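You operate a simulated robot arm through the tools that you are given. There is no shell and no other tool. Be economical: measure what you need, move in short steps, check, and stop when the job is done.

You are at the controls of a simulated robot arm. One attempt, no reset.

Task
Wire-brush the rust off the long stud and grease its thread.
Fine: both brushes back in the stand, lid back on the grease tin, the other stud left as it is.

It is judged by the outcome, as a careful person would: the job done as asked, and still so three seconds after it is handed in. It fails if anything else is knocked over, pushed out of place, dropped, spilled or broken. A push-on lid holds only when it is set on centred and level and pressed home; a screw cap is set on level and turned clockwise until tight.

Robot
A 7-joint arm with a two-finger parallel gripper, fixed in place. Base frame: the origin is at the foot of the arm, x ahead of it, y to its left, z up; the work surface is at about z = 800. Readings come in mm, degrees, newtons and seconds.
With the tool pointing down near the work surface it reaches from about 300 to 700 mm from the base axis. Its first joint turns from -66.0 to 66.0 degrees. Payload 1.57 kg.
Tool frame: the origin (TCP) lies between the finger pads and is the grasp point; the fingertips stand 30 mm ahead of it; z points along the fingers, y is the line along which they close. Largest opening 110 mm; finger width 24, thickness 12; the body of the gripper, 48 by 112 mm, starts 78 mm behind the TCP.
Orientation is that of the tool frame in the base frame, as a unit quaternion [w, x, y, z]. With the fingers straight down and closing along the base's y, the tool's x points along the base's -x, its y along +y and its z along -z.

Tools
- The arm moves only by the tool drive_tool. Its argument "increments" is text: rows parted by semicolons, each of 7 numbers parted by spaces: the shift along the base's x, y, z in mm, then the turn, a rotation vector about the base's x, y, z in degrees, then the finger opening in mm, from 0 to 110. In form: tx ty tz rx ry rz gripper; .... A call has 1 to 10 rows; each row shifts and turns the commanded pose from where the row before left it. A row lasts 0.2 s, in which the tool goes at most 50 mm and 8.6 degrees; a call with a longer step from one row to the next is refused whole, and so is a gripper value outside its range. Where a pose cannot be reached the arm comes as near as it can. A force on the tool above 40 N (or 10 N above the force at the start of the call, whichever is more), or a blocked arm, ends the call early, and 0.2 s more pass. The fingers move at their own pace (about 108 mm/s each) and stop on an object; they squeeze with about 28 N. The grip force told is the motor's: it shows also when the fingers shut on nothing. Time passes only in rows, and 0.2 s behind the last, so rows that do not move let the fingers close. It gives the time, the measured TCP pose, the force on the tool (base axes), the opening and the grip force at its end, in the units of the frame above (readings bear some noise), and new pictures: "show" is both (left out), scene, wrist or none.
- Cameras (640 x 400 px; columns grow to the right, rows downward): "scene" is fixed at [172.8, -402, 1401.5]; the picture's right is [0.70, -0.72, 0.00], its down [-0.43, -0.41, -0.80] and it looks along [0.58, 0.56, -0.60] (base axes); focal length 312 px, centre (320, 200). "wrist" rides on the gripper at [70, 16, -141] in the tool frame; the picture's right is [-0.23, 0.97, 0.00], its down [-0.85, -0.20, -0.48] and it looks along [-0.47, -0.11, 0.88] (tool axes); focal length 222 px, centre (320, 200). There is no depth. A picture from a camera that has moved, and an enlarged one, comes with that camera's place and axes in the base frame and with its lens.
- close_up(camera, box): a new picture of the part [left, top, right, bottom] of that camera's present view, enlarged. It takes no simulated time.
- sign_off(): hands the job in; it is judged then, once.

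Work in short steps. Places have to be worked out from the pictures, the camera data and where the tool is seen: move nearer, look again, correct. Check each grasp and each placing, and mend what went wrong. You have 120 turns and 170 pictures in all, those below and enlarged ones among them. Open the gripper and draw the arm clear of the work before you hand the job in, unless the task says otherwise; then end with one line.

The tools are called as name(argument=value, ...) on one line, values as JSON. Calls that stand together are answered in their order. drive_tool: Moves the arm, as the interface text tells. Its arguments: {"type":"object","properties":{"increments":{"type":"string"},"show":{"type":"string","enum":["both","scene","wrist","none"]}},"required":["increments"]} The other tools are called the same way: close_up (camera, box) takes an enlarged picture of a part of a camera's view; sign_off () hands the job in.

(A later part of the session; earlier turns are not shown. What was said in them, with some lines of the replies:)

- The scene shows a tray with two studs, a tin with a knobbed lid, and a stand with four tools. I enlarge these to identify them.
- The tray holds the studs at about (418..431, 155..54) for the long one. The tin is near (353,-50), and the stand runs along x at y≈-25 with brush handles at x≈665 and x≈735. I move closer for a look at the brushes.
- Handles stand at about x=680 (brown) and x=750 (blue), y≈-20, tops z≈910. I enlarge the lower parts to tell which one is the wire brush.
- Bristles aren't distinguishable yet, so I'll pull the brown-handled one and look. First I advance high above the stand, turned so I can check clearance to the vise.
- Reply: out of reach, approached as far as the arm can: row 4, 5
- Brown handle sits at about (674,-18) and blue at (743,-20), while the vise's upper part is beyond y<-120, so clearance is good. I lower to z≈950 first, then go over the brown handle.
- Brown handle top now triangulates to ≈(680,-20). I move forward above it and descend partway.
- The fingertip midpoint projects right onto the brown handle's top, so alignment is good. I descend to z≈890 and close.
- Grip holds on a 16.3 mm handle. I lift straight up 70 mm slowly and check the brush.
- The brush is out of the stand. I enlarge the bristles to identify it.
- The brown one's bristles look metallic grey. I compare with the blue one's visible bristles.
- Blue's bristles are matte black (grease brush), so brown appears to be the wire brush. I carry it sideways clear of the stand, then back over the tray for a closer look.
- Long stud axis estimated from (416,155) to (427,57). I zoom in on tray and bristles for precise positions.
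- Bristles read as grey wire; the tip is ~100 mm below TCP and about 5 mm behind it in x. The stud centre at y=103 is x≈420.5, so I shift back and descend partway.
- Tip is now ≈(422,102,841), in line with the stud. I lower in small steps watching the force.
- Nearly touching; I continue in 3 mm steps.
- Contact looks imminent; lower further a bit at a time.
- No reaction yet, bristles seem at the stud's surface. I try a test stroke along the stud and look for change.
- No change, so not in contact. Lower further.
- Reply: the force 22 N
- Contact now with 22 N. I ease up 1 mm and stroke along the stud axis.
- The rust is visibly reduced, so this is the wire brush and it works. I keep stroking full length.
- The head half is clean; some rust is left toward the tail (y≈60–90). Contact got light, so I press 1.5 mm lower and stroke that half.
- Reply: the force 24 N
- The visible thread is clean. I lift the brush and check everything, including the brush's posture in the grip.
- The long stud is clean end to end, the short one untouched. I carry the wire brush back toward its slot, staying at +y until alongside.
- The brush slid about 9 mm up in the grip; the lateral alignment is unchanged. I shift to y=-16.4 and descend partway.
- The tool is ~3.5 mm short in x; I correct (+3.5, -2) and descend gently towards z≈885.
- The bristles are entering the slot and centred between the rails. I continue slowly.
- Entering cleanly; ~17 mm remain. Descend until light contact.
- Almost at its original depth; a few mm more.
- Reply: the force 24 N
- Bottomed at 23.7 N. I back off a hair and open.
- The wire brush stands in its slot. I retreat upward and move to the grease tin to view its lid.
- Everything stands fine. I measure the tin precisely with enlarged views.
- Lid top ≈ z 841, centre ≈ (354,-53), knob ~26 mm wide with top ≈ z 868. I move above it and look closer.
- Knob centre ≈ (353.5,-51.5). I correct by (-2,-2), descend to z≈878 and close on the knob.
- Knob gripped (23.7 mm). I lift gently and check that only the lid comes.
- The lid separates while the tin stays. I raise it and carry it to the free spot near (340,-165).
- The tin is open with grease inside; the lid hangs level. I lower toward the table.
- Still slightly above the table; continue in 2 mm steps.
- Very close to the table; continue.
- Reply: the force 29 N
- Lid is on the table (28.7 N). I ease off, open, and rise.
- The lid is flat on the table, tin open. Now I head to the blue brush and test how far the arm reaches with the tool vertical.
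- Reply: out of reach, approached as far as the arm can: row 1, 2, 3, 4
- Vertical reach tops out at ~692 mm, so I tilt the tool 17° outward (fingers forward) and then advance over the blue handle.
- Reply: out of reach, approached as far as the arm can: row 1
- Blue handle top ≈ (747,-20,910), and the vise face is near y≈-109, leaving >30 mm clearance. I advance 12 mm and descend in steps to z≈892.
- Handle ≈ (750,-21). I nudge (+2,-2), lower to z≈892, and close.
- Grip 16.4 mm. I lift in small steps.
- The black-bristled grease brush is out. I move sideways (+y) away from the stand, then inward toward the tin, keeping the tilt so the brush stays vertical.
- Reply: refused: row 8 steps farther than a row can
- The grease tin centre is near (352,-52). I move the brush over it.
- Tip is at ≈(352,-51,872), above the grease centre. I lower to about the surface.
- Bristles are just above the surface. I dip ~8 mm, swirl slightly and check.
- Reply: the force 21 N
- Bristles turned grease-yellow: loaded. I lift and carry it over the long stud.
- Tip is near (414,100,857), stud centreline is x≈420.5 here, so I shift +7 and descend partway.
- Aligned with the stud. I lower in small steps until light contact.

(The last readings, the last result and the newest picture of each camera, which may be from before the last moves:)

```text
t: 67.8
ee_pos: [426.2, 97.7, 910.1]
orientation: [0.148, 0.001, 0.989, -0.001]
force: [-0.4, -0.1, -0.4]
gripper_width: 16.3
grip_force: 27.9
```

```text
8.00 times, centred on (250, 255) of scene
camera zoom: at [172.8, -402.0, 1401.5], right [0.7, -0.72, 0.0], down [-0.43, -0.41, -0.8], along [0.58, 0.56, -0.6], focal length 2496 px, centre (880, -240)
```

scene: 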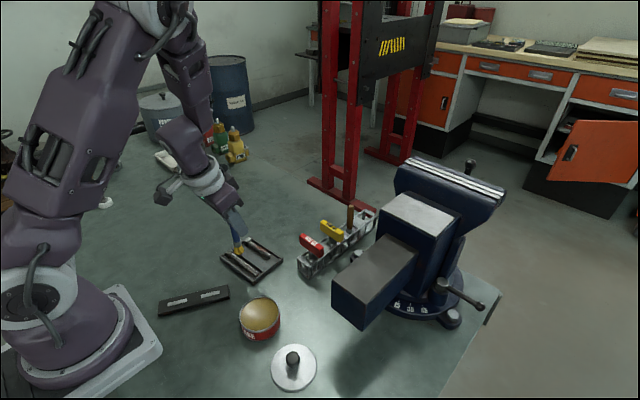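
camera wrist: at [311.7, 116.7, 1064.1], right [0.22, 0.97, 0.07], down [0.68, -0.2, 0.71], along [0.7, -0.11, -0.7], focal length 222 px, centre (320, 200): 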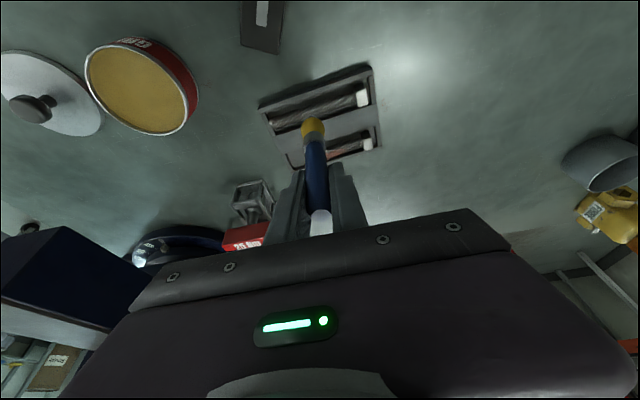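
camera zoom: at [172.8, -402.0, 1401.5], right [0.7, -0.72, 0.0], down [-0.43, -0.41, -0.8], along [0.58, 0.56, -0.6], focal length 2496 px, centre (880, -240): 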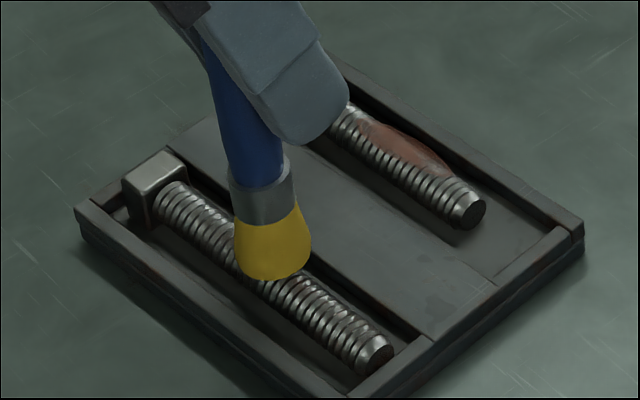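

Near contact; continue down.

drive_tool(increments="-1 0 -1.5 0 0 0 5; 0 0 0 0 0 0 5", show="none")

drive_tool(increments="0 0 -1.5 0 0 0 5; 0 0 0 0 0 0 5", show="none")

close_up(camera="scene", box=[220, 230, 280, 280])

```text
t: 68.4
ee_pos: [425.7, 97.0, 910.0]
orientation: [0.148, 0.0, 0.989, 0.0]
force: [-0.2, 0.6, -0.8]
gripper_width: 16.5
grip_force: 27.5
```

```text
t: 69.0
ee_pos: [425.0, 98.6, 908.1]
orientation: [0.148, 0.0, 0.989, 0.0]
force: [-1.0, 0.2, -0.6]
gripper_width: 16.5
grip_force: 28.0
```

```text
8.00 times, centred on (250, 255) of scene
camera zoom: at [172.8, -402.0, 1401.5], right [0.7, -0.72, 0.0], down [-0.43, -0.41, -0.8], along [0.58, 0.56, -0.6], focal length 2496 px, centre (880, -240)
```

zoom: 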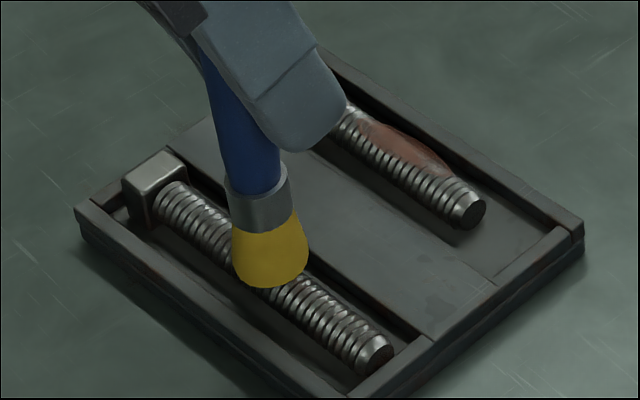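

drive_tool(increments="0 0 -1.5 0 0 0 5; 0 0 0 0 0 0 5", show="none")

drive_tool(increments="0 0 -1.2 0 0 0 5; 0 0 0 0 0 0 5", show="none")

close_up(camera="wrist", box=[255, 60, 405, 210])

```text
t: 69.6
ee_pos: [425.5, 98.4, 906.2]
orientation: [0.149, 0.0, 0.989, 0.0]
force: [-3.0, -1.8, 14.7]
gripper_width: 16.5
grip_force: 28.5
```

```text
t: 70.2
ee_pos: [426.1, 97.6, 906.4]
orientation: [0.149, 0.001, 0.989, 0.0]
force: [1.9, -1.0, 20.8]
gripper_width: 16.5
grip_force: 28.1
```

```text
2.67 times, centred on (330, 135) of wrist
camera zoom: at [318.4, 115.0, 1019.9], right [0.22, 0.97, 0.07], down [0.68, -0.2, 0.71], along [0.7, -0.11, -0.7], focal length 592 px, centre (293, 373)
```

zoom: 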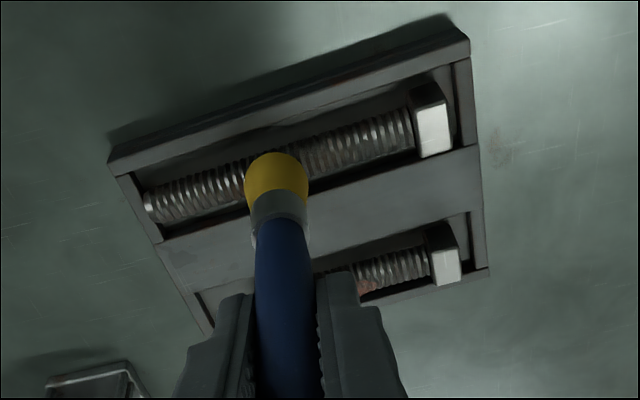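

Contact on the stud (≈20 N). I ease 0.7 mm and stroke along the thread.

drive_tool(increments="0 0 0.5 0 0 0 5; -1 12 0 0 0 0 5; -1 12 0 0 0 0 5; 1 -12 0 0 0 0 5; 1 -12 0 0 0 0 5; 1 -12 0 0 0 0 5; 1 -14 0 0 0 0 5; 1 -14 0 0 0 0 5; -1 14 0 0 0 0 5; -2 26 0 0 0 0 5", show="none")

close_up(camera="scene", box=[215, 225, 285, 285])

close_up(camera="wrist", box=[255, 60, 405, 210])

```text
t: 72.4
ee_pos: [426.6, 99.9, 907.3]
orientation: [0.148, 0.0, 0.989, 0.0]
force: [-0.1, 0.0, -0.8]
gripper_width: 16.4
grip_force: 28.1
```

```text
6.67 times, centred on (250, 255) of scene
camera zoom: at [172.8, -402.1, 1401.5], right [0.7, -0.72, 0.0], down [-0.43, -0.41, -0.8], along [0.58, 0.56, -0.6], focal length 2080 px, centre (787, -167)
```

zoom: 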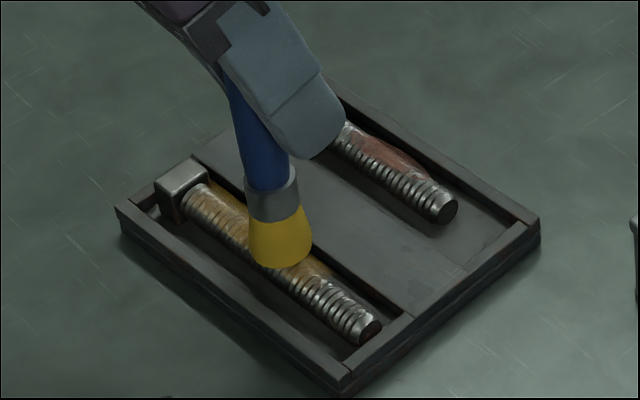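

```text
2.67 times, centred on (330, 135) of wrist
camera zoom: at [319.3, 116.0, 1020.9], right [0.22, 0.97, 0.07], down [0.68, -0.2, 0.71], along [0.7, -0.11, -0.7], focal length 592 px, centre (293, 373)
```

zoom: 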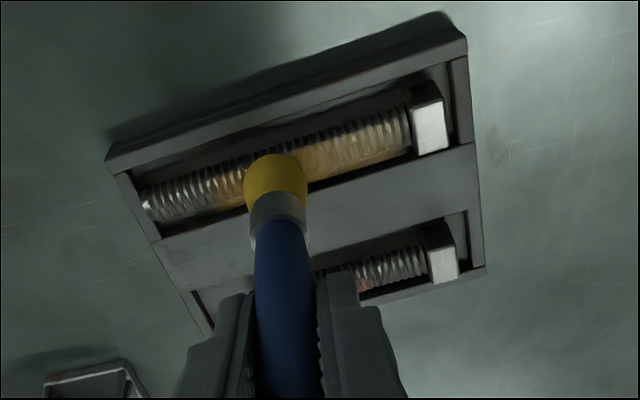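

Grease is taking on the head half, a bit toward +x. I shift -2 in x, press 1 mm lower, and cover the tail half.

drive_tool(increments="-2 0 -1 0 0 0 5; 1 -14 0 0 0 0 5; 1 -14 0 0 0 0 5; 1 -14 0 0 0 0 5; -1 14 0 0 0 0 5; -1 14 0 0 0 0 5; 1 -14 0 0 0 0 5; 1 -14 0 0 0 0 5; -1 14 0 0 0 0 5; -1 14 0 0 0 0 5", show="none")

close_up(camera="scene", box=[215, 225, 285, 285])

close_up(camera="wrist", box=[255, 60, 405, 210])

```text
t: 74.6
ee_pos: [427.0, 84.1, 904.7]
orientation: [0.149, 0.0, 0.989, 0.0]
force: [2.1, -5.2, 20.2]
gripper_width: 16.5
grip_force: 28.2
```

```text
6.67 times, centred on (250, 255) of scene
camera zoom: at [172.6, -402.3, 1401.5], right [0.7, -0.72, 0.0], down [-0.43, -0.41, -0.8], along [0.58, 0.56, -0.59], focal length 2080 px, centre (787, -167)
```

zoom: 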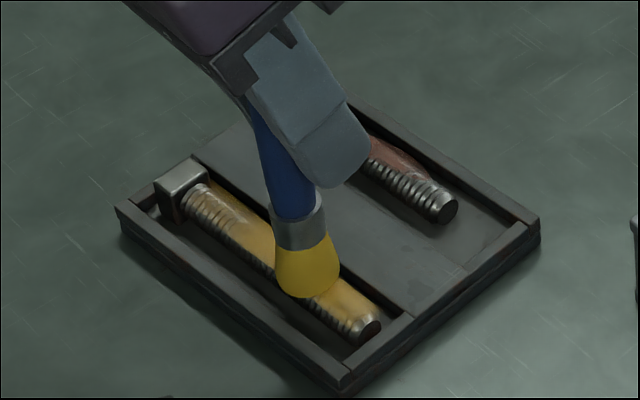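

```text
2.67 times, centred on (330, 135) of wrist
camera zoom: at [318.1, 101.1, 1017.7], right [0.22, 0.97, 0.07], down [0.68, -0.2, 0.71], along [0.7, -0.11, -0.7], focal length 592 px, centre (293, 373)
```

zoom: 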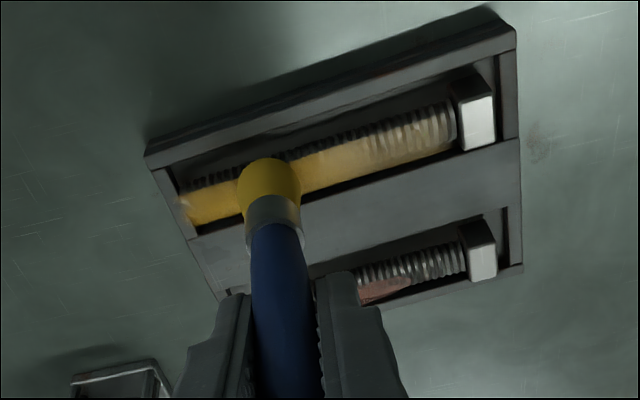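

Well covered except the head end and the -x flank. I shift -3 in x and stroke the full length again.

drive_tool(increments="-3 0 0 0 0 0 5; -1 14 0 0 0 0 5; -1 14 0 0 0 0 5; -1 14 0 0 0 0 5; 1 -12 0 0 0 0 5; -1 12 0 0 0 0 5; 1 -14 0 0 0 0 5; 1 -14 0 0 0 0 5; 1 -20 0 0 0 0 5; 2 -18 0 0 0 0 5", show="none")

drive_tool(increments="-2 20 0 0 0 0 5; -2 20 0 0 0 0 5; -1 14 0 0 0 0 5; -1 12 0 0 0 0 5; 1 -12 0 0 0 0 5; -1 12 0 0 0 0 5; 1 -14 0 0 0 0 5", show="none")

close_up(camera="scene", box=[215, 225, 285, 285])

close_up(camera="wrist", box=[255, 60, 405, 210])

```text
t: 76.8
ee_pos: [423.5, 59.9, 903.6]
orientation: [0.148, 0.0, 0.989, -0.001]
force: [-0.6, -0.1, -0.9]
gripper_width: 16.5
grip_force: 28.4
```

```text
t: 78.4
ee_pos: [417.0, 110.5, 904.7]
orientation: [0.148, 0.0, 0.989, 0.001]
force: [-0.7, 0.4, -1.5]
gripper_width: 16.0
grip_force: 28.2
```

```text
6.67 times, centred on (250, 255) of scene
camera zoom: at [172.9, -402.0, 1401.5], right [0.7, -0.72, 0.0], down [-0.43, -0.41, -0.8], along [0.58, 0.56, -0.6], focal length 2080 px, centre (787, -167)
```

zoom: 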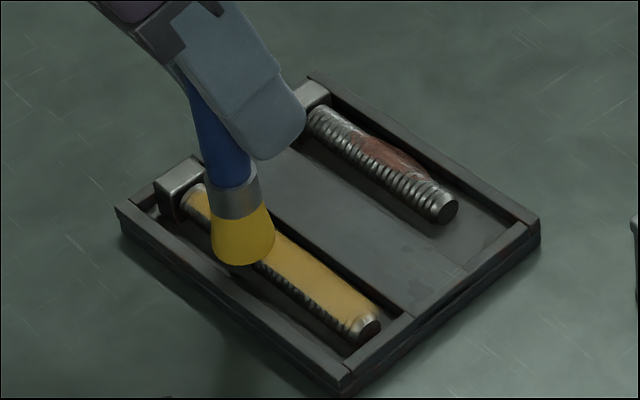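

```text
2.67 times, centred on (330, 135) of wrist
camera zoom: at [310.4, 127.6, 1019.0], right [0.22, 0.97, 0.07], down [0.68, -0.2, 0.71], along [0.7, -0.11, -0.7], focal length 592 px, centre (293, 373)
```

zoom: 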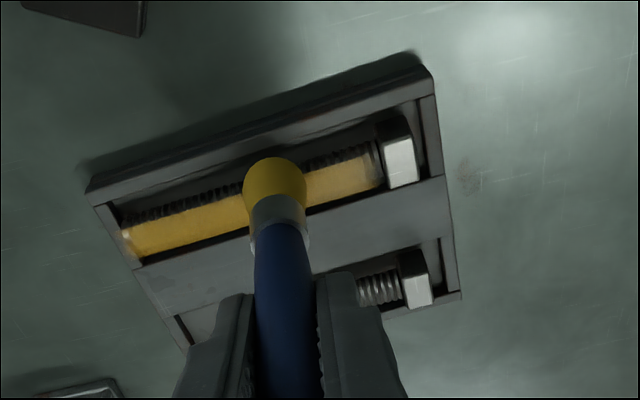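

The thread is coated; only the last few mm at the tail look bare. One more dab there, then lift and inspect.

drive_tool(increments="3 -20 0 0 0 0 5; 3 -20 0 0 0 0 5; 2 -14 -1 0 0 0 5; 0 -5 0 0 0 0 5; 0 5 0 0 0 0 5; 0 -5 0 0 0 0 5; 0 0 12 0 0 0 5; 0 0 35 0 0 0 5; 30 0 10 0 0 0 5; 0 0 0 0 0 0 5", show="none")

close_up(camera="scene", box=[215, 210, 295, 285])

close_up(camera="wrist", box=[230, 40, 430, 220])

```text
t: 80.6
ee_pos: [456.7, 52.9, 960.8]
orientation: [0.147, 0.0, 0.989, 0.0]
force: [-0.3, 0.1, -0.7]
gripper_width: 16.3
grip_force: 28.2
```

```text
5.33 times, centred on (255, 248) of scene
camera zoom: at [172.8, -402.0, 1401.5], right [0.7, -0.72, 0.0], down [-0.43, -0.41, -0.8], along [0.58, 0.56, -0.6], focal length 1664 px, centre (667, -53)
```

zoom: 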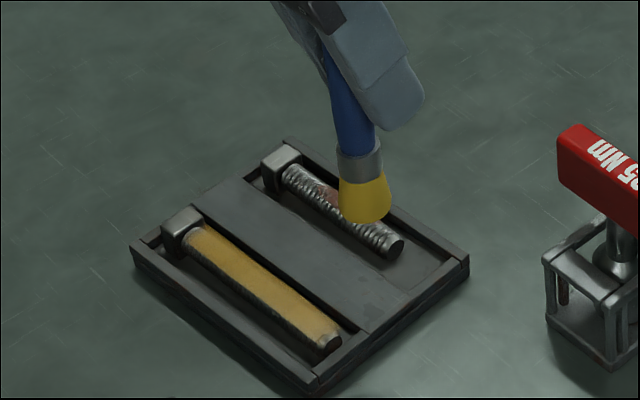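

```text
2.22 times, centred on (330, 130) of wrist
camera zoom: at [349.5, 69.3, 1076.2], right [0.22, 0.97, 0.07], down [0.68, -0.2, 0.71], along [0.7, -0.11, -0.7], focal length 494 px, centre (298, 356)
```

zoom: 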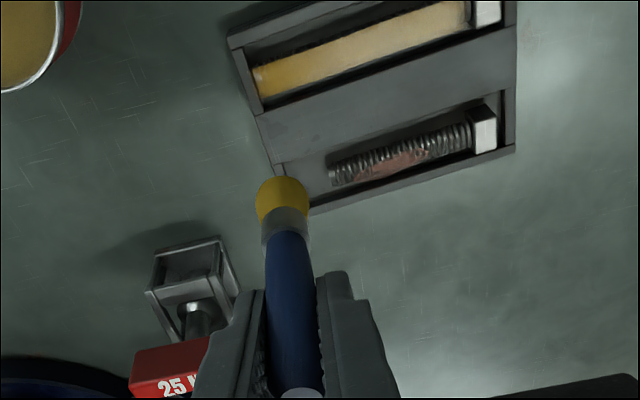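

Full thread is greased. I carry the brush back along the +y side toward its slot.

drive_tool(increments="15 30 3 0 0 0 5; 48 5 0 0 0 0 5; 48 0 0 0 0 0 5; 48 0 0 0 0 0 5; 48 0 0 0 0 0 5; 48 -5 0 0 0 0 5; 25 -30 0 0 0 0 5; 10 -40 -5 0 0 0 5; 0 0 0 0 0 0 5", show="none")

close_up(camera="scene", box=[320, 150, 410, 240])

```text
t: 82.6
ee_pos: [744.6, 12.4, 957.8]
orientation: [0.148, 0.0, 0.989, 0.0]
force: [-0.7, 0.1, -0.7]
gripper_width: 16.7
grip_force: 27.5
```

```text
4.44 times, centred on (365, 195) of scene
camera zoom: at [172.8, -402.1, 1401.5], right [0.7, -0.72, 0.0], down [-0.43, -0.41, -0.8], along [0.58, 0.56, -0.6], focal length 1387 px, centre (120, 222)
```

zoom: 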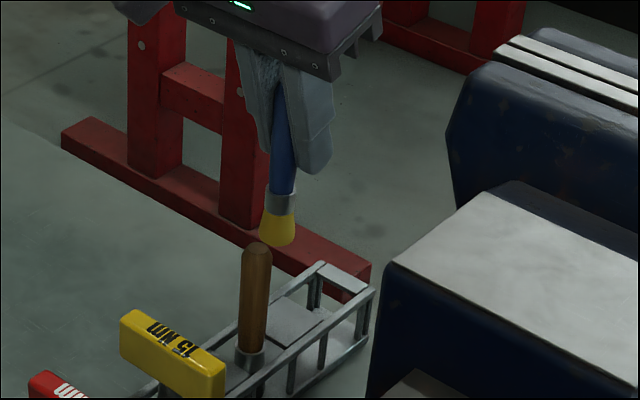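

Positions match prediction with ~6 mm slip. I move to (750.5,-21.5) and check before descending.

drive_tool(increments="3 -17 0 0 0 0 5; 3 -17 0 0 0 0 5; 0 0 -8 0 0 0 5; 0 0 0 0 0 0 5", show="none")

close_up(camera="scene", box=[320, 150, 410, 240])

close_up(camera="wrist", box=[230, 0, 410, 240])

```text
t: 83.6
ee_pos: [750.0, -18.9, 949.6]
orientation: [0.147, 0.001, 0.989, -0.001]
force: [-0.3, 0.4, -1.2]
gripper_width: 16.3
grip_force: 27.7
```

```text
4.44 times, centred on (365, 195) of scene
camera zoom: at [172.8, -402.1, 1401.5], right [0.7, -0.72, 0.0], down [-0.43, -0.41, -0.8], along [0.58, 0.56, -0.6], focal length 1387 px, centre (120, 222)
```

zoom: 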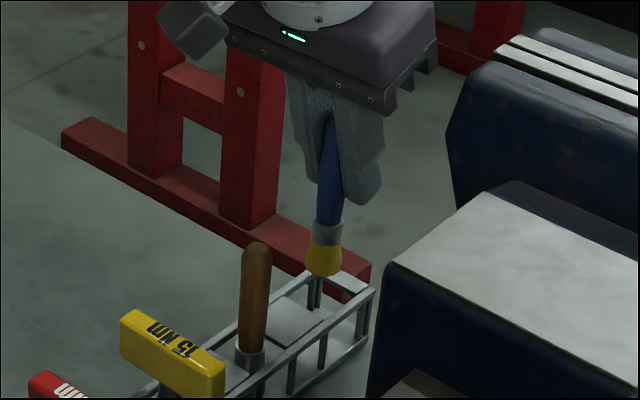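

```text
1.67 times, centred on (320, 120) of wrist
camera zoom: at [643.3, -2.7, 1063.5], right [0.22, 0.97, 0.07], down [0.68, -0.2, 0.71], along [0.7, -0.11, -0.7], focal length 370 px, centre (320, 333)
```

zoom: 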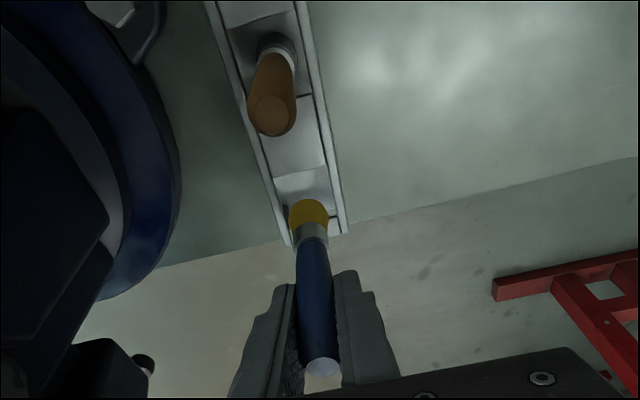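

Centred over the slot. I descend gently in stages.

drive_tool(increments="0 -1.5 -12 0 0 0 5; 0 0 -12 0 0 0 5; 0 0 -10 0 0 0 5; 0 0 0 0 0 0 5", show="none")

close_up(camera="scene", box=[330, 170, 400, 240])

```text
t: 84.6
ee_pos: [752.0, -21.1, 916.5]
orientation: [0.148, -0.001, 0.989, 0.0]
force: [-0.5, 0.8, -0.3]
gripper_width: 16.6
grip_force: 27.9
```

```text
5.71 times, centred on (365, 205) of scene
camera zoom: at [172.9, -402.0, 1401.5], right [0.7, -0.72, 0.0], down [-0.43, -0.41, -0.8], along [0.58, 0.56, -0.6], focal length 1783 px, centre (63, 171)
```

zoom: 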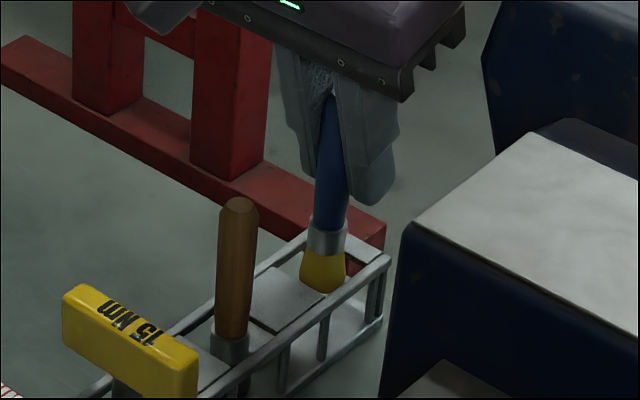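

Entering the slot without contact. Continue down to about z≈889.

drive_tool(increments="0 0 -12 0 0 0 5; 0 0 -10 0 0 0 5; 0 0 -4 0 0 0 5; 0 0 0 0 0 0 5", show="none")

close_up(camera="scene", box=[330, 170, 400, 240])

```text
t: 85.6
ee_pos: [751.0, -21.2, 889.4]
orientation: [0.147, 0.0, 0.989, 0.0]
force: [-0.1, -0.3, -0.2]
gripper_width: 16.3
grip_force: 28.2
```

```text
5.71 times, centred on (365, 205) of scene
camera zoom: at [172.9, -402.0, 1401.5], right [0.7, -0.72, 0.0], down [-0.43, -0.41, -0.8], along [0.58, 0.56, -0.6], focal length 1783 px, centre (63, 171)
```

zoom: 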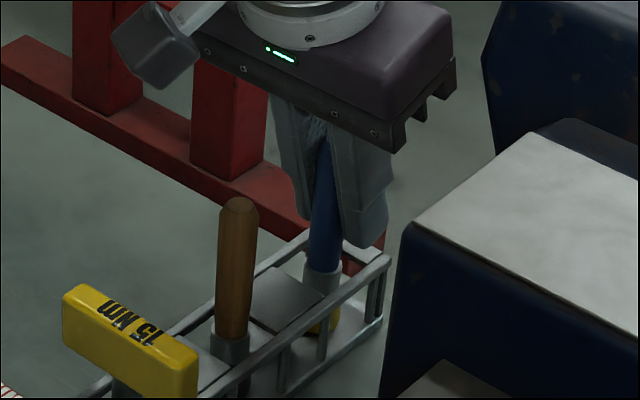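

Nearly down; continue until contact.

drive_tool(increments="0 0 -1.5 0 0 0 5; 0 0 -1.5 0 0 0 5; 0 0 0 0 0 0 5", show="none")

drive_tool(increments="0 0 -1.5 0 0 0 5; 0 0 0 0 0 0 5", show="none")

```text
t: 86.4
ee_pos: [754.0, -21.9, 890.0]
orientation: [0.149, 0.0, 0.989, -0.001]
force: [-1.4, 0.8, 9.7]
gripper_width: 16.6
grip_force: 28.4
```

```text
t: 87.0
ee_pos: [753.2, -22.3, 888.5]
orientation: [0.151, 0.0, 0.989, 0.0]
force: [-0.8, 0.5, 20.6]
gripper_width: 16.5
grip_force: 28.2
```

Contact with the stand's floor (20 N). I ease off 1 mm and open moderately.

drive_tool(increments="0 0 1.5 0 0 0 5; 0 0 0 0 0 0 30; 0 0 0 0 0 0 46; 0 0 0 0 0 0 46", show="none")

close_up(camera="scene", box=[330, 170, 400, 240])

```text
t: 88.0
ee_pos: [754.1, -22.8, 889.0]
orientation: [0.148, 0.0, 0.989, 0.0]
force: [-0.3, -0.2, 0.1]
gripper_width: 45.8
grip_force: 0.0
```

```text
5.71 times, centred on (365, 205) of scene
camera zoom: at [172.8, -402.0, 1401.5], right [0.7, -0.72, 0.0], down [-0.43, -0.41, -0.8], along [0.58, 0.56, -0.6], focal length 1783 px, centre (63, 171)
```

zoom: 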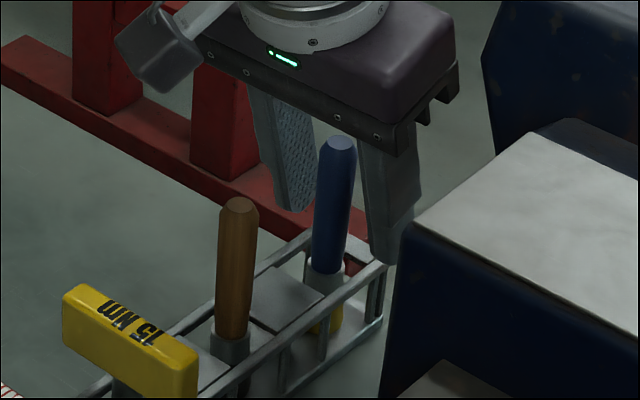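

The grease brush stands in its slot. I rise, move back, and un-tilt.

drive_tool(increments="0 0 20 0 0 0 46; 0 0 25 0 0 0 46; -5 0 25 0 0 0 46; -40 0 20 0 0 0 46; -45 0 10 0 0 0 46; 0 0 0 0 8.5 0 46; 0 0 0 0 8.5 0 46; -45 0 0 0 0 0 46; 0 0 0 0 0 0 46", show="scene")

close_up(camera="scene", box=[310, 180, 400, 260])

```text
t: 90.0
ee_pos: [616.1, -23.4, 991.7]
orientation: [-0.001, 0.0, 1.0, 0.0]
force: [0.2, 0.2, 0.2]
gripper_width: 46.2
grip_force: 0.0
```

scene: 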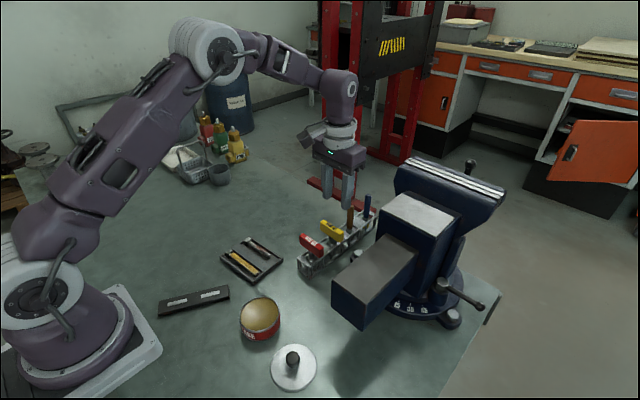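

```text
5.00 times, centred on (355, 220) of scene
camera zoom: at [172.8, -402.0, 1401.5], right [0.7, -0.72, 0.0], down [-0.43, -0.41, -0.8], along [0.58, 0.56, -0.6], focal length 1560 px, centre (145, 100)
```

zoom: 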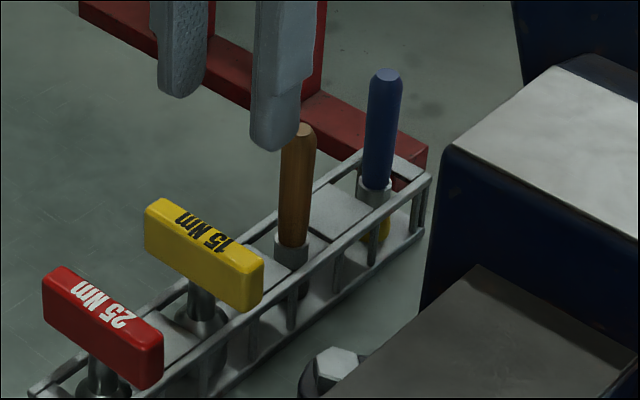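

Both brushes are back. Now I go for the lid, first travelling along y≈-40 to avoid the vise.

drive_tool(increments="-48 -3 5 0 0 0 60; -48 -3 5 0 0 0 60; -48 -3 5 0 0 0 60; -48 -3 5 0 0 0 60; -30 -35 0 0 0 0 60; -28 -38 0 0 0 0 60; -25 -40 0 0 0 0 60; -1 -16 -25 0 0 0 60; 0 0 -45 0 0 0 60; 0 0 0 0 0 0 60", show="wrist")

close_up(camera="wrist", box=[250, 90, 390, 230])

```text
t: 92.2
ee_pos: [343.1, -162.8, 936.3]
orientation: [0.0, -0.001, 1.0, 0.0]
force: [0.3, 0.0, 0.4]
gripper_width: 59.9
grip_force: 0.1
camera wrist: at [274.4, -146.4, 1077.8], right [0.23, 0.97, 0.0], down [0.85, -0.2, 0.48], along [0.47, -0.11, -0.88], focal length 222 px, centre (320, 200)
```

wrist: 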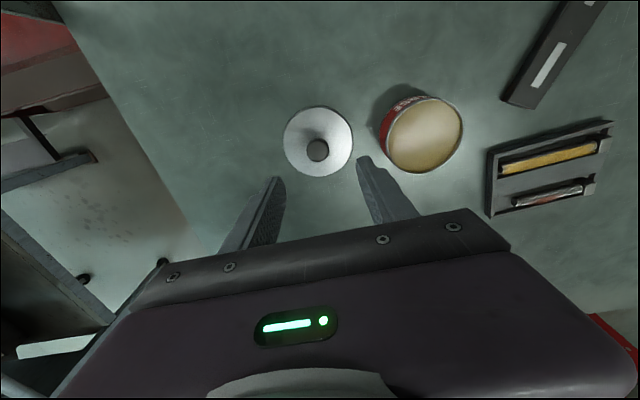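

```text
2.86 times, centred on (320, 160) of wrist
camera zoom: at [274.4, -146.4, 1077.8], right [0.23, 0.97, 0.0], down [0.85, -0.2, 0.48], along [0.47, -0.11, -0.88], focal length 635 px, centre (320, 314)
```

zoom: 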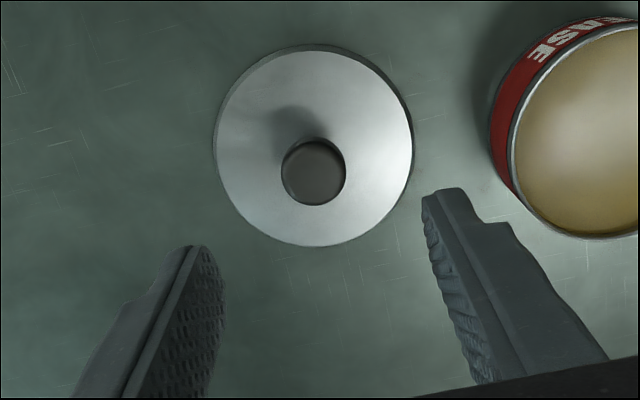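

The knob is about where I released it (TCP 339.7,-166). I go there and descend to z≈840.

drive_tool(increments="-3.2 -3.2 -30 0 0 0 60; 0 0 -30 0 0 0 60; 0 0 -25 0 0 0 60; 0 0 -10 0 0 0 60; 0 0 0 0 0 0 60", show="none")

close_up(camera="scene", box=[230, 300, 330, 400])

```text
t: 93.4
ee_pos: [339.0, -168.7, 841.6]
orientation: [0.0, -0.001, 1.0, 0.0]
force: [-0.6, -0.1, 0.1]
gripper_width: 60.1
grip_force: 0.0
```

```text
4.00 times, centred on (280, 350) of scene
camera zoom: at [172.8, -402.0, 1401.5], right [0.7, -0.72, 0.0], down [-0.43, -0.41, -0.8], along [0.58, 0.56, -0.6], focal length 1248 px, centre (480, -400)
```

zoom: 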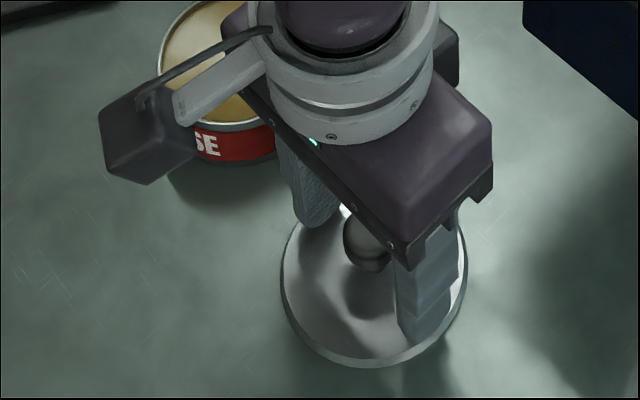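

I centre y by +2.3 and close on the knob, then lift slightly.

drive_tool(increments="0.5 2.3 -1 0 0 0 60; 0 0 0 0 0 0 35; 0 0 0 0 0 0 15; 0 0 0 0 0 0 15; 0 0 0 0 0 0 15; 0 0 20 0 0 0 15; 0 0 30 0 0 0 15; 0 0 30 0 0 0 15; 0 0 15 0 0 0 15; 0 0 0 0 0 0 15", show="wrist")

close_up(camera="scene", box=[220, 260, 340, 380])

```text
t: 95.6
ee_pos: [338.5, -164.5, 938.8]
orientation: [0.0, 0.0, 1.0, -0.001]
force: [-0.1, 0.0, -0.4]
gripper_width: 23.7
grip_force: 27.9
camera wrist: at [269.1, -147.1, 1079.4], right [0.23, 0.97, 0.0], down [0.85, -0.2, 0.48], along [0.47, -0.11, -0.88], focal length 222 px, centre (320, 200)
```

wrist: 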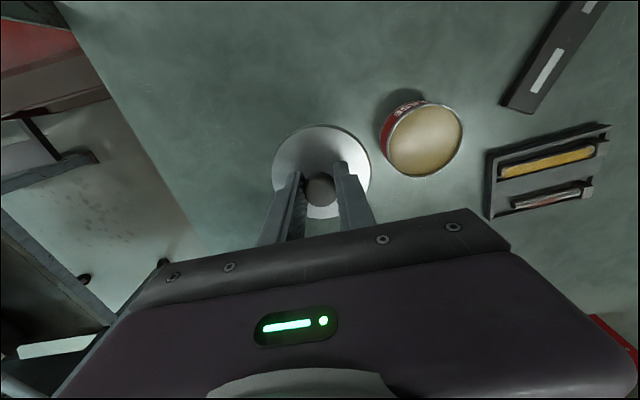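

```text
3.33 times, centred on (280, 320) of scene
camera zoom: at [172.8, -402.0, 1401.5], right [0.7, -0.72, 0.0], down [-0.43, -0.41, -0.8], along [0.58, 0.56, -0.6], focal length 1040 px, centre (453, -200)
```

zoom: 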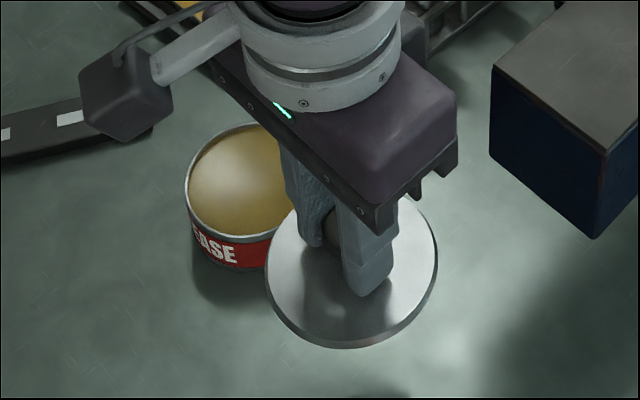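

Lid held level. I carry it over the tin at (352.6,-51.3).

drive_tool(increments="4 38 0 0 0 0 15; 5 38 0 0 0 0 15; 5 37 0 0 0 0 15; 0 0 -25 0 0 0 15; 0 0 0 0 0 0 15", show="none")

close_up(camera="scene", box=[215, 260, 305, 350])

close_up(camera="wrist", box=[240, 80, 400, 240])

```text
t: 96.8
ee_pos: [352.4, -52.2, 911.8]
orientation: [0.0, 0.0, 1.0, 0.0]
force: [0.4, -0.1, -0.3]
gripper_width: 24.2
grip_force: 27.9
```

```text
4.44 times, centred on (260, 305) of scene
camera zoom: at [172.9, -402.0, 1401.5], right [0.7, -0.72, 0.0], down [-0.43, -0.41, -0.8], along [0.58, 0.56, -0.6], focal length 1387 px, centre (587, -267)
```

zoom: 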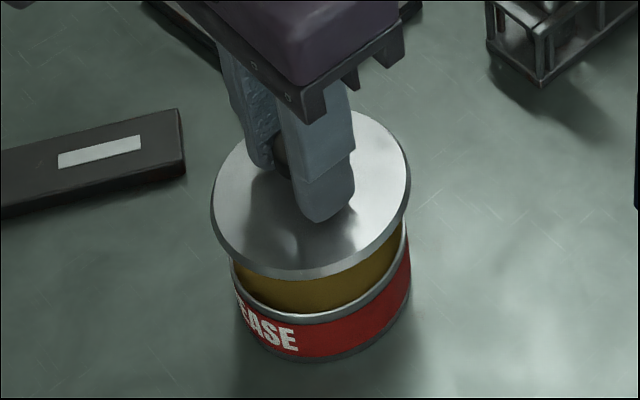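

```text
2.50 times, centred on (320, 160) of wrist
camera zoom: at [283.6, -34.8, 1053.3], right [0.23, 0.97, 0.0], down [0.85, -0.2, 0.48], along [0.47, -0.11, -0.88], focal length 555 px, centre (320, 300)
```

zoom: 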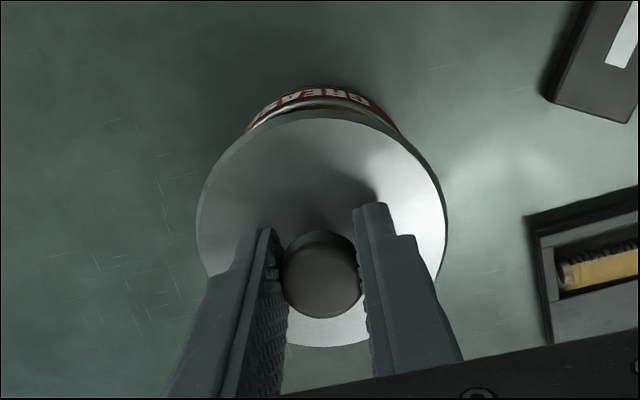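

Alignment matches the removal geometry. I lower to just above seating and inspect.

drive_tool(increments="0 0 -12 0 0 0 15; 0 0 -8 0 0 0 15; 0 0 0 0 0 0 15", show="none")

close_up(camera="scene", box=[215, 250, 305, 340])

close_up(camera="wrist", box=[240, 80, 400, 240])

```text
t: 97.6
ee_pos: [353.2, -52.2, 893.4]
orientation: [0.0, -0.001, 1.0, 0.0]
force: [-0.9, -0.1, -0.2]
gripper_width: 24.1
grip_force: 28.6
```

```text
4.44 times, centred on (260, 295) of scene
camera zoom: at [172.8, -402.0, 1401.5], right [0.7, -0.72, 0.0], down [-0.43, -0.41, -0.8], along [0.58, 0.56, -0.6], focal length 1387 px, centre (587, -222)
```

zoom: 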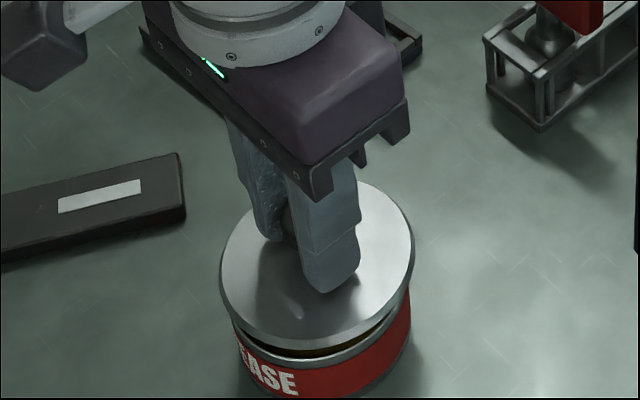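

```text
2.50 times, centred on (320, 160) of wrist
camera zoom: at [284.4, -34.7, 1033.4], right [0.23, 0.97, 0.0], down [0.85, -0.2, 0.48], along [0.47, -0.11, -0.88], focal length 555 px, centre (320, 300)
```

zoom: 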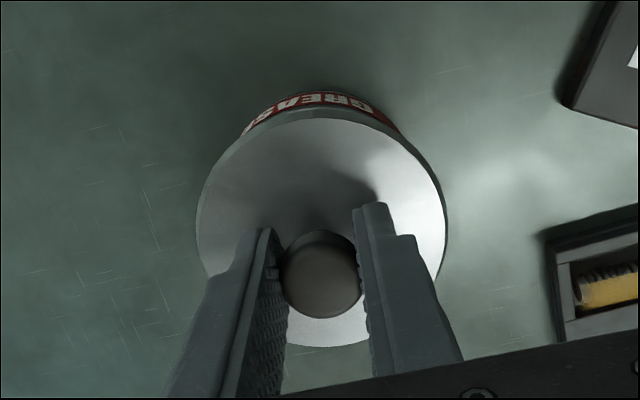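

Compared with the removal picture the lid is ~1.3 mm off to the right; I correct (-0.9,+0.9) and lower onto the rim.

drive_tool(increments="-0.9 0.9 0 0 0 0 15; 0 0 -5 0 0 0 15; 0 0 0 0 0 0 15", show="none")

close_up(camera="scene", box=[215, 250, 305, 340])

```text
t: 98.4
ee_pos: [350.6, -50.3, 885.7]
orientation: [0.0, 0.0, 1.0, 0.0]
force: [1.1, -0.5, -0.9]
gripper_width: 24.0
grip_force: 28.0
```

```text
4.44 times, centred on (260, 295) of scene
camera zoom: at [172.8, -402.0, 1401.5], right [0.7, -0.72, 0.0], down [-0.43, -0.41, -0.8], along [0.58, 0.56, -0.6], focal length 1387 px, centre (587, -222)
```

zoom: 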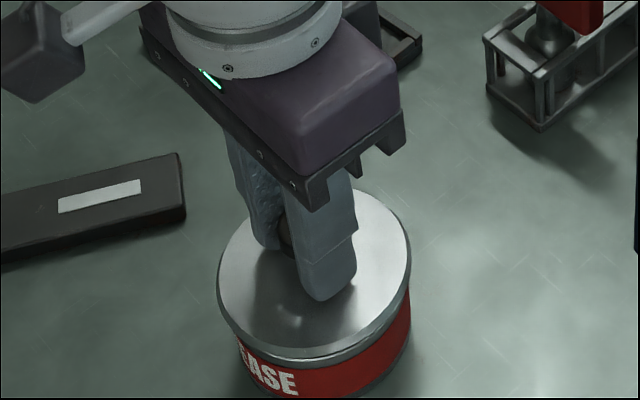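

Within ~0.7 mm; I nudge (+0.5,-0.4) and press down in 1.5 mm steps.

drive_tool(increments="0.5 -0.4 0 0 0 0 15; 0 0 -2 0 0 0 15; 0 0 -1.5 0 0 0 15; 0 0 0 0 0 0 15", show="none")

close_up(camera="scene", box=[215, 250, 305, 340])

```text
t: 99.4
ee_pos: [352.5, -50.2, 883.6]
orientation: [0.0, 0.0, 1.0, 0.0]
force: [-0.6, 0.0, -0.1]
gripper_width: 24.0
grip_force: 28.1
```

```text
4.44 times, centred on (260, 295) of scene
camera zoom: at [172.8, -402.0, 1401.5], right [0.7, -0.72, 0.0], down [-0.43, -0.41, -0.8], along [0.58, 0.56, -0.6], focal length 1387 px, centre (587, -222)
```

zoom: 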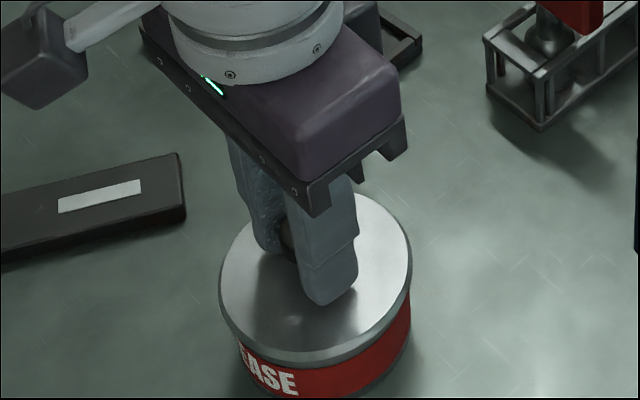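

Centred (edges match the original picture). Press on.

drive_tool(increments="0 0 -1.5 0 0 0 15; 0 0 -1 0 0 0 15; 0 0 0 0 0 0 15", show="none")

drive_tool(increments="0 0 -1 0 0 0 15; 0 0 -0.5 0 0 0 15; 0 0 0 0 0 0 15", show="none")

close_up(camera="scene", box=[215, 250, 305, 340])

```text
t: 100.2
ee_pos: [352.9, -50.8, 880.9]
orientation: [0.0, 0.001, 1.0, 0.001]
force: [-4.2, -5.6, 12.9]
gripper_width: 24.1
grip_force: 28.1
```

```text
t: 101.0
ee_pos: [352.5, -50.2, 878.2]
orientation: [0.0, 0.0, 1.0, -0.001]
force: [-3.6, 1.6, 27.4]
gripper_width: 24.2
grip_force: 28.2
```

```text
4.44 times, centred on (260, 295) of scene
camera zoom: at [172.4, -402.0, 1401.6], right [0.7, -0.72, 0.0], down [-0.43, -0.41, -0.8], along [0.58, 0.56, -0.59], focal length 1387 px, centre (587, -222)
```

zoom: 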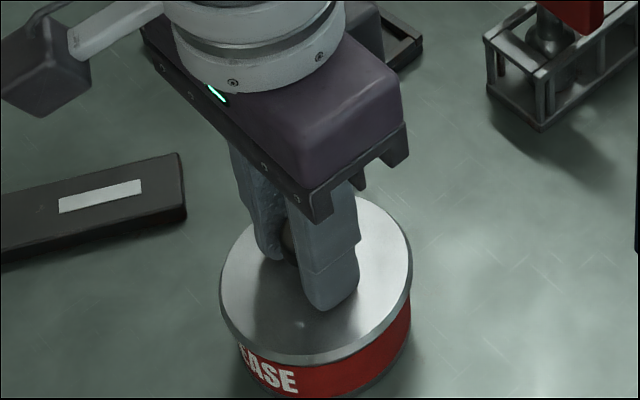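

Looks seated at 27 N. I press slightly more to be sure it's home.

drive_tool(increments="0 0 -0.8 0 0 0 15; 0 0 0 0 0 0 15", show="none")

close_up(camera="scene", box=[225, 300, 295, 345])

```text
t: 101.6
ee_pos: [352.4, -49.8, 879.0]
orientation: [0.0, 0.0, 1.0, -0.001]
force: [-4.1, 4.0, 26.4]
gripper_width: 24.1
grip_force: 27.9
```

```text
8.89 times, centred on (260, 322) of scene
camera zoom: at [172.4, -401.9, 1401.6], right [0.7, -0.72, 0.0], down [-0.43, -0.41, -0.8], along [0.58, 0.56, -0.59], focal length 2774 px, centre (853, -889)
```

zoom: 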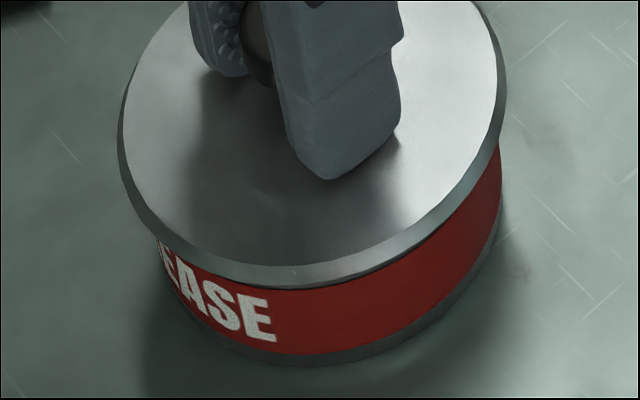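

Force plateaus (the knob slides in the pads), so I release, rise, and will compare with the original closed look, then press on the knob's top with closed fingers.

drive_tool(increments="0 0 1 0 0 0 20; 0 0 0 0 0 0 50; 0 0 0 0 0 0 55; 0 0 30 0 0 0 55; 0 0 20 0 0 0 55; 0 0 10 0 0 0 0; 0 0 0 0 0 0 0; 0 0 0 0 0 0 0", show="none")

close_up(camera="scene", box=[225, 280, 300, 355])

close_up(camera="wrist", box=[240, 80, 400, 240])

```text
t: 103.4
ee_pos: [353.6, -49.0, 940.1]
orientation: [-0.001, 0.0, 1.0, 0.0]
force: [-0.1, -0.7, -0.5]
gripper_width: 0.0
grip_force: 21.4
```

```text
5.33 times, centred on (262, 318) of scene
camera zoom: at [172.8, -402.0, 1401.5], right [0.7, -0.72, 0.0], down [-0.43, -0.41, -0.8], along [0.58, 0.56, -0.6], focal length 1664 px, centre (627, -427)
```

zoom: 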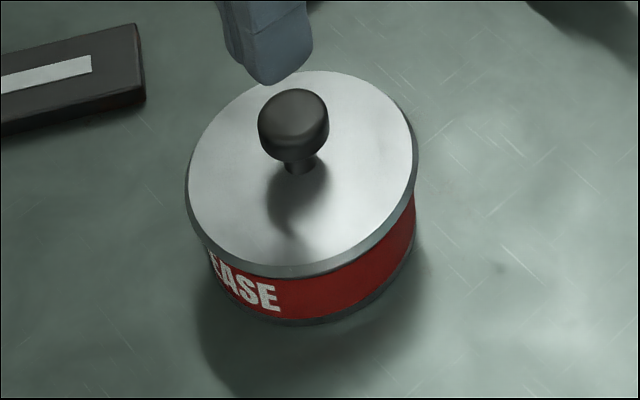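

```text
2.50 times, centred on (320, 160) of wrist
camera zoom: at [283.9, -31.8, 1080.0], right [0.23, 0.97, 0.0], down [0.85, -0.2, 0.48], along [0.47, -0.11, -0.88], focal length 555 px, centre (320, 300)
```

zoom: 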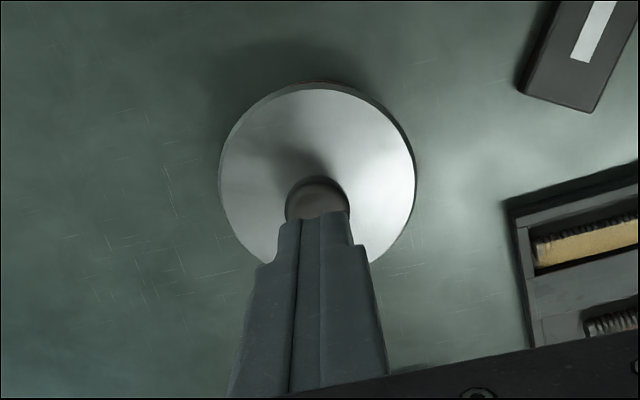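

Lid-to-base spacing matches the original closed view. For certainty I press the knob top with closed fingers, which sit right over it.

drive_tool(increments="0 0 -20 0 0 0 0; 0 0 -15 0 0 0 0; 0 0 -4 0 0 0 0; 0 0 0 0 0 0 0", show="none")

drive_tool(increments="0 0 -1.5 0 0 0 0; 0 0 -1.5 0 0 0 0; 0 0 -1 0 0 0 0; 0 0 0 0 0 0 0", show="none")

```text
t: 104.0
ee_pos: [353.2, -48.7, 907.3]
orientation: [0.001, 0.001, 1.0, 0.0]
force: [-4.7, 2.0, 23.0]
gripper_width: 0.0
grip_force: 21.7
stopped in row 3: the force on the tool passed its limit (the readings are from after the stop); the commanded pose is now the measured one
```

```text
t: 104.3
ee_pos: [354.0, -48.7, 906.0]
orientation: [0.001, 0.001, 1.0, 0.0]
force: [-4.2, 2.2, 21.6]
gripper_width: 0.1
grip_force: 21.2
stopped in row 1: the force on the tool passed its limit (the readings are from after the stop); the commanded pose is now the measured one
```

It took over 40 N without moving, so the lid is home. I withdraw well clear and do a final inspection.

drive_tool(increments="0 0 20 0 0 0 0; 0 0 40 0 0 0 40; 0 0 45 0 0 0 110; 0 0 45 0 0 0 110; 0 40 30 0 0 0 110; -10 45 20 0 0 0 110; 0 40 20 0 0 0 110; 0 0 0 0 0 0 110", show="both")

close_up(camera="scene", box=[225, 280, 300, 355])

close_up(camera="scene", box=[210, 180, 400, 300])

```text
refused: row 6 steps farther than a row can; nothing moved
```

```text
5.33 times, centred on (262, 318) of scene
camera zoom: at [172.5, -401.9, 1401.6], right [0.7, -0.72, 0.0], down [-0.43, -0.41, -0.8], along [0.58, 0.56, -0.59], focal length 1664 px, centre (627, -427)
```

zoom: 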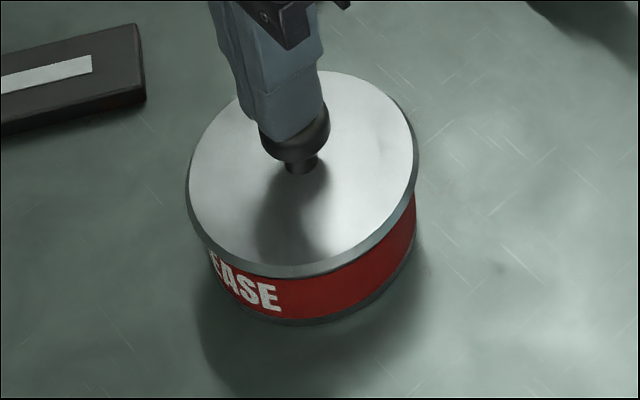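

```text
3.33 times, centred on (305, 240) of scene
camera zoom: at [172.5, -401.9, 1401.6], right [0.7, -0.72, 0.0], down [-0.43, -0.41, -0.8], along [0.58, 0.56, -0.59], focal length 1040 px, centre (370, 67)
```

zoom: 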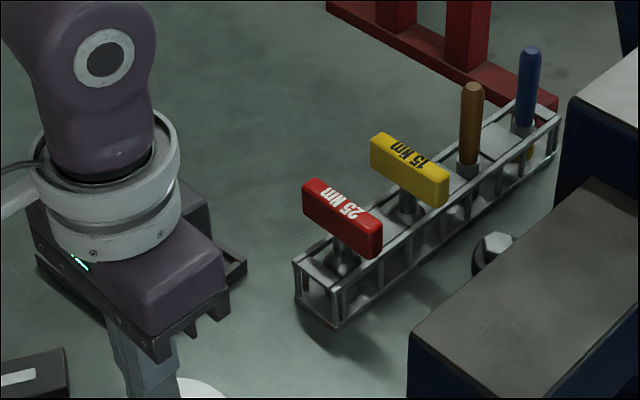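

The retreat was refused for a too-large step; I repeat with smaller steps.

drive_tool(increments="0 0 20 0 0 0 0; 0 0 40 0 0 0 0; 0 0 45 0 0 0 60; 0 0 45 0 0 0 110; 0 35 30 0 0 0 110; 0 40 20 0 0 0 110; 0 35 20 0 0 0 110; 0 0 0 0 0 0 110", show="both")

close_up(camera="scene", box=[210, 220, 310, 345])

```text
t: 106.2
ee_pos: [352.6, 60.6, 1123.6]
orientation: [0.003, 0.001, 1.0, -0.001]
force: [-0.2, 1.1, -0.5]
gripper_width: 110.0
grip_force: 0.0
camera wrist: at [283.0, 79.0, 1264.5], right [0.23, 0.97, 0.0], down [0.85, -0.2, 0.48], along [0.47, -0.11, -0.88], focal length 222 px, centre (320, 200)
```

scene: 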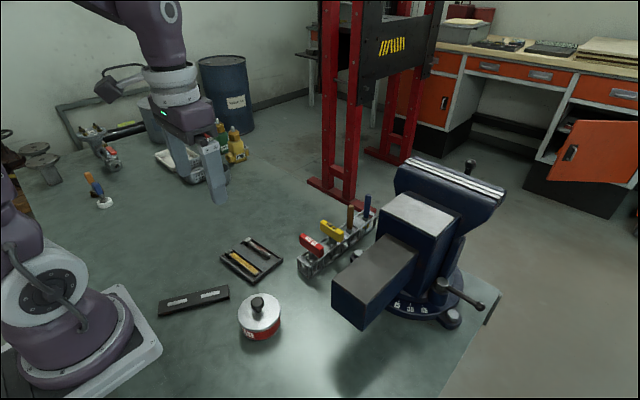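
wrist: 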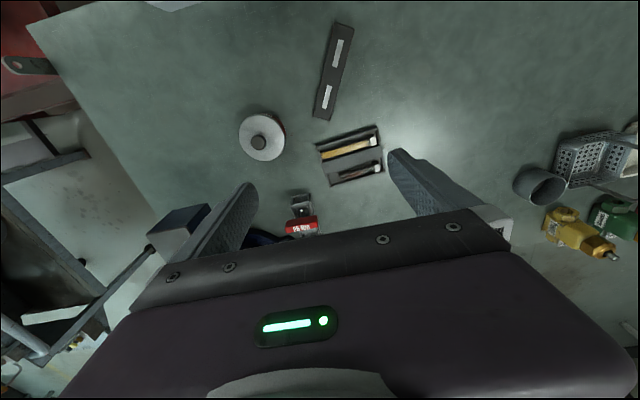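

```text
3.20 times, centred on (260, 282) of scene
camera zoom: at [172.8, -402.0, 1401.5], right [0.7, -0.72, 0.0], down [-0.43, -0.41, -0.8], along [0.58, 0.56, -0.6], focal length 998 px, centre (512, -64)
```

zoom: 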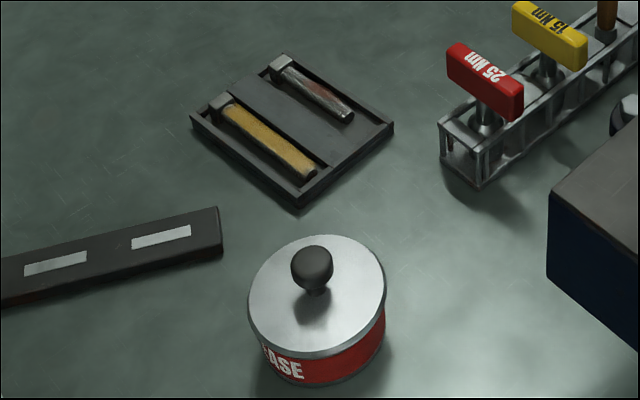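

The final views show the long stud clean and greased and the short one untouched. Both brushes are in the stand, the lid is seated level, and the arm is clear and open, so I hand the job in.

sign_off()

```text
The job is handed in.
```

I wire-brushed the rust off the long stud and greased its thread; both brushes are back in the stand, the lid is pressed home on the grease tin, which ended up about 2–3 mm from where it stood, and the short stud is untouched.
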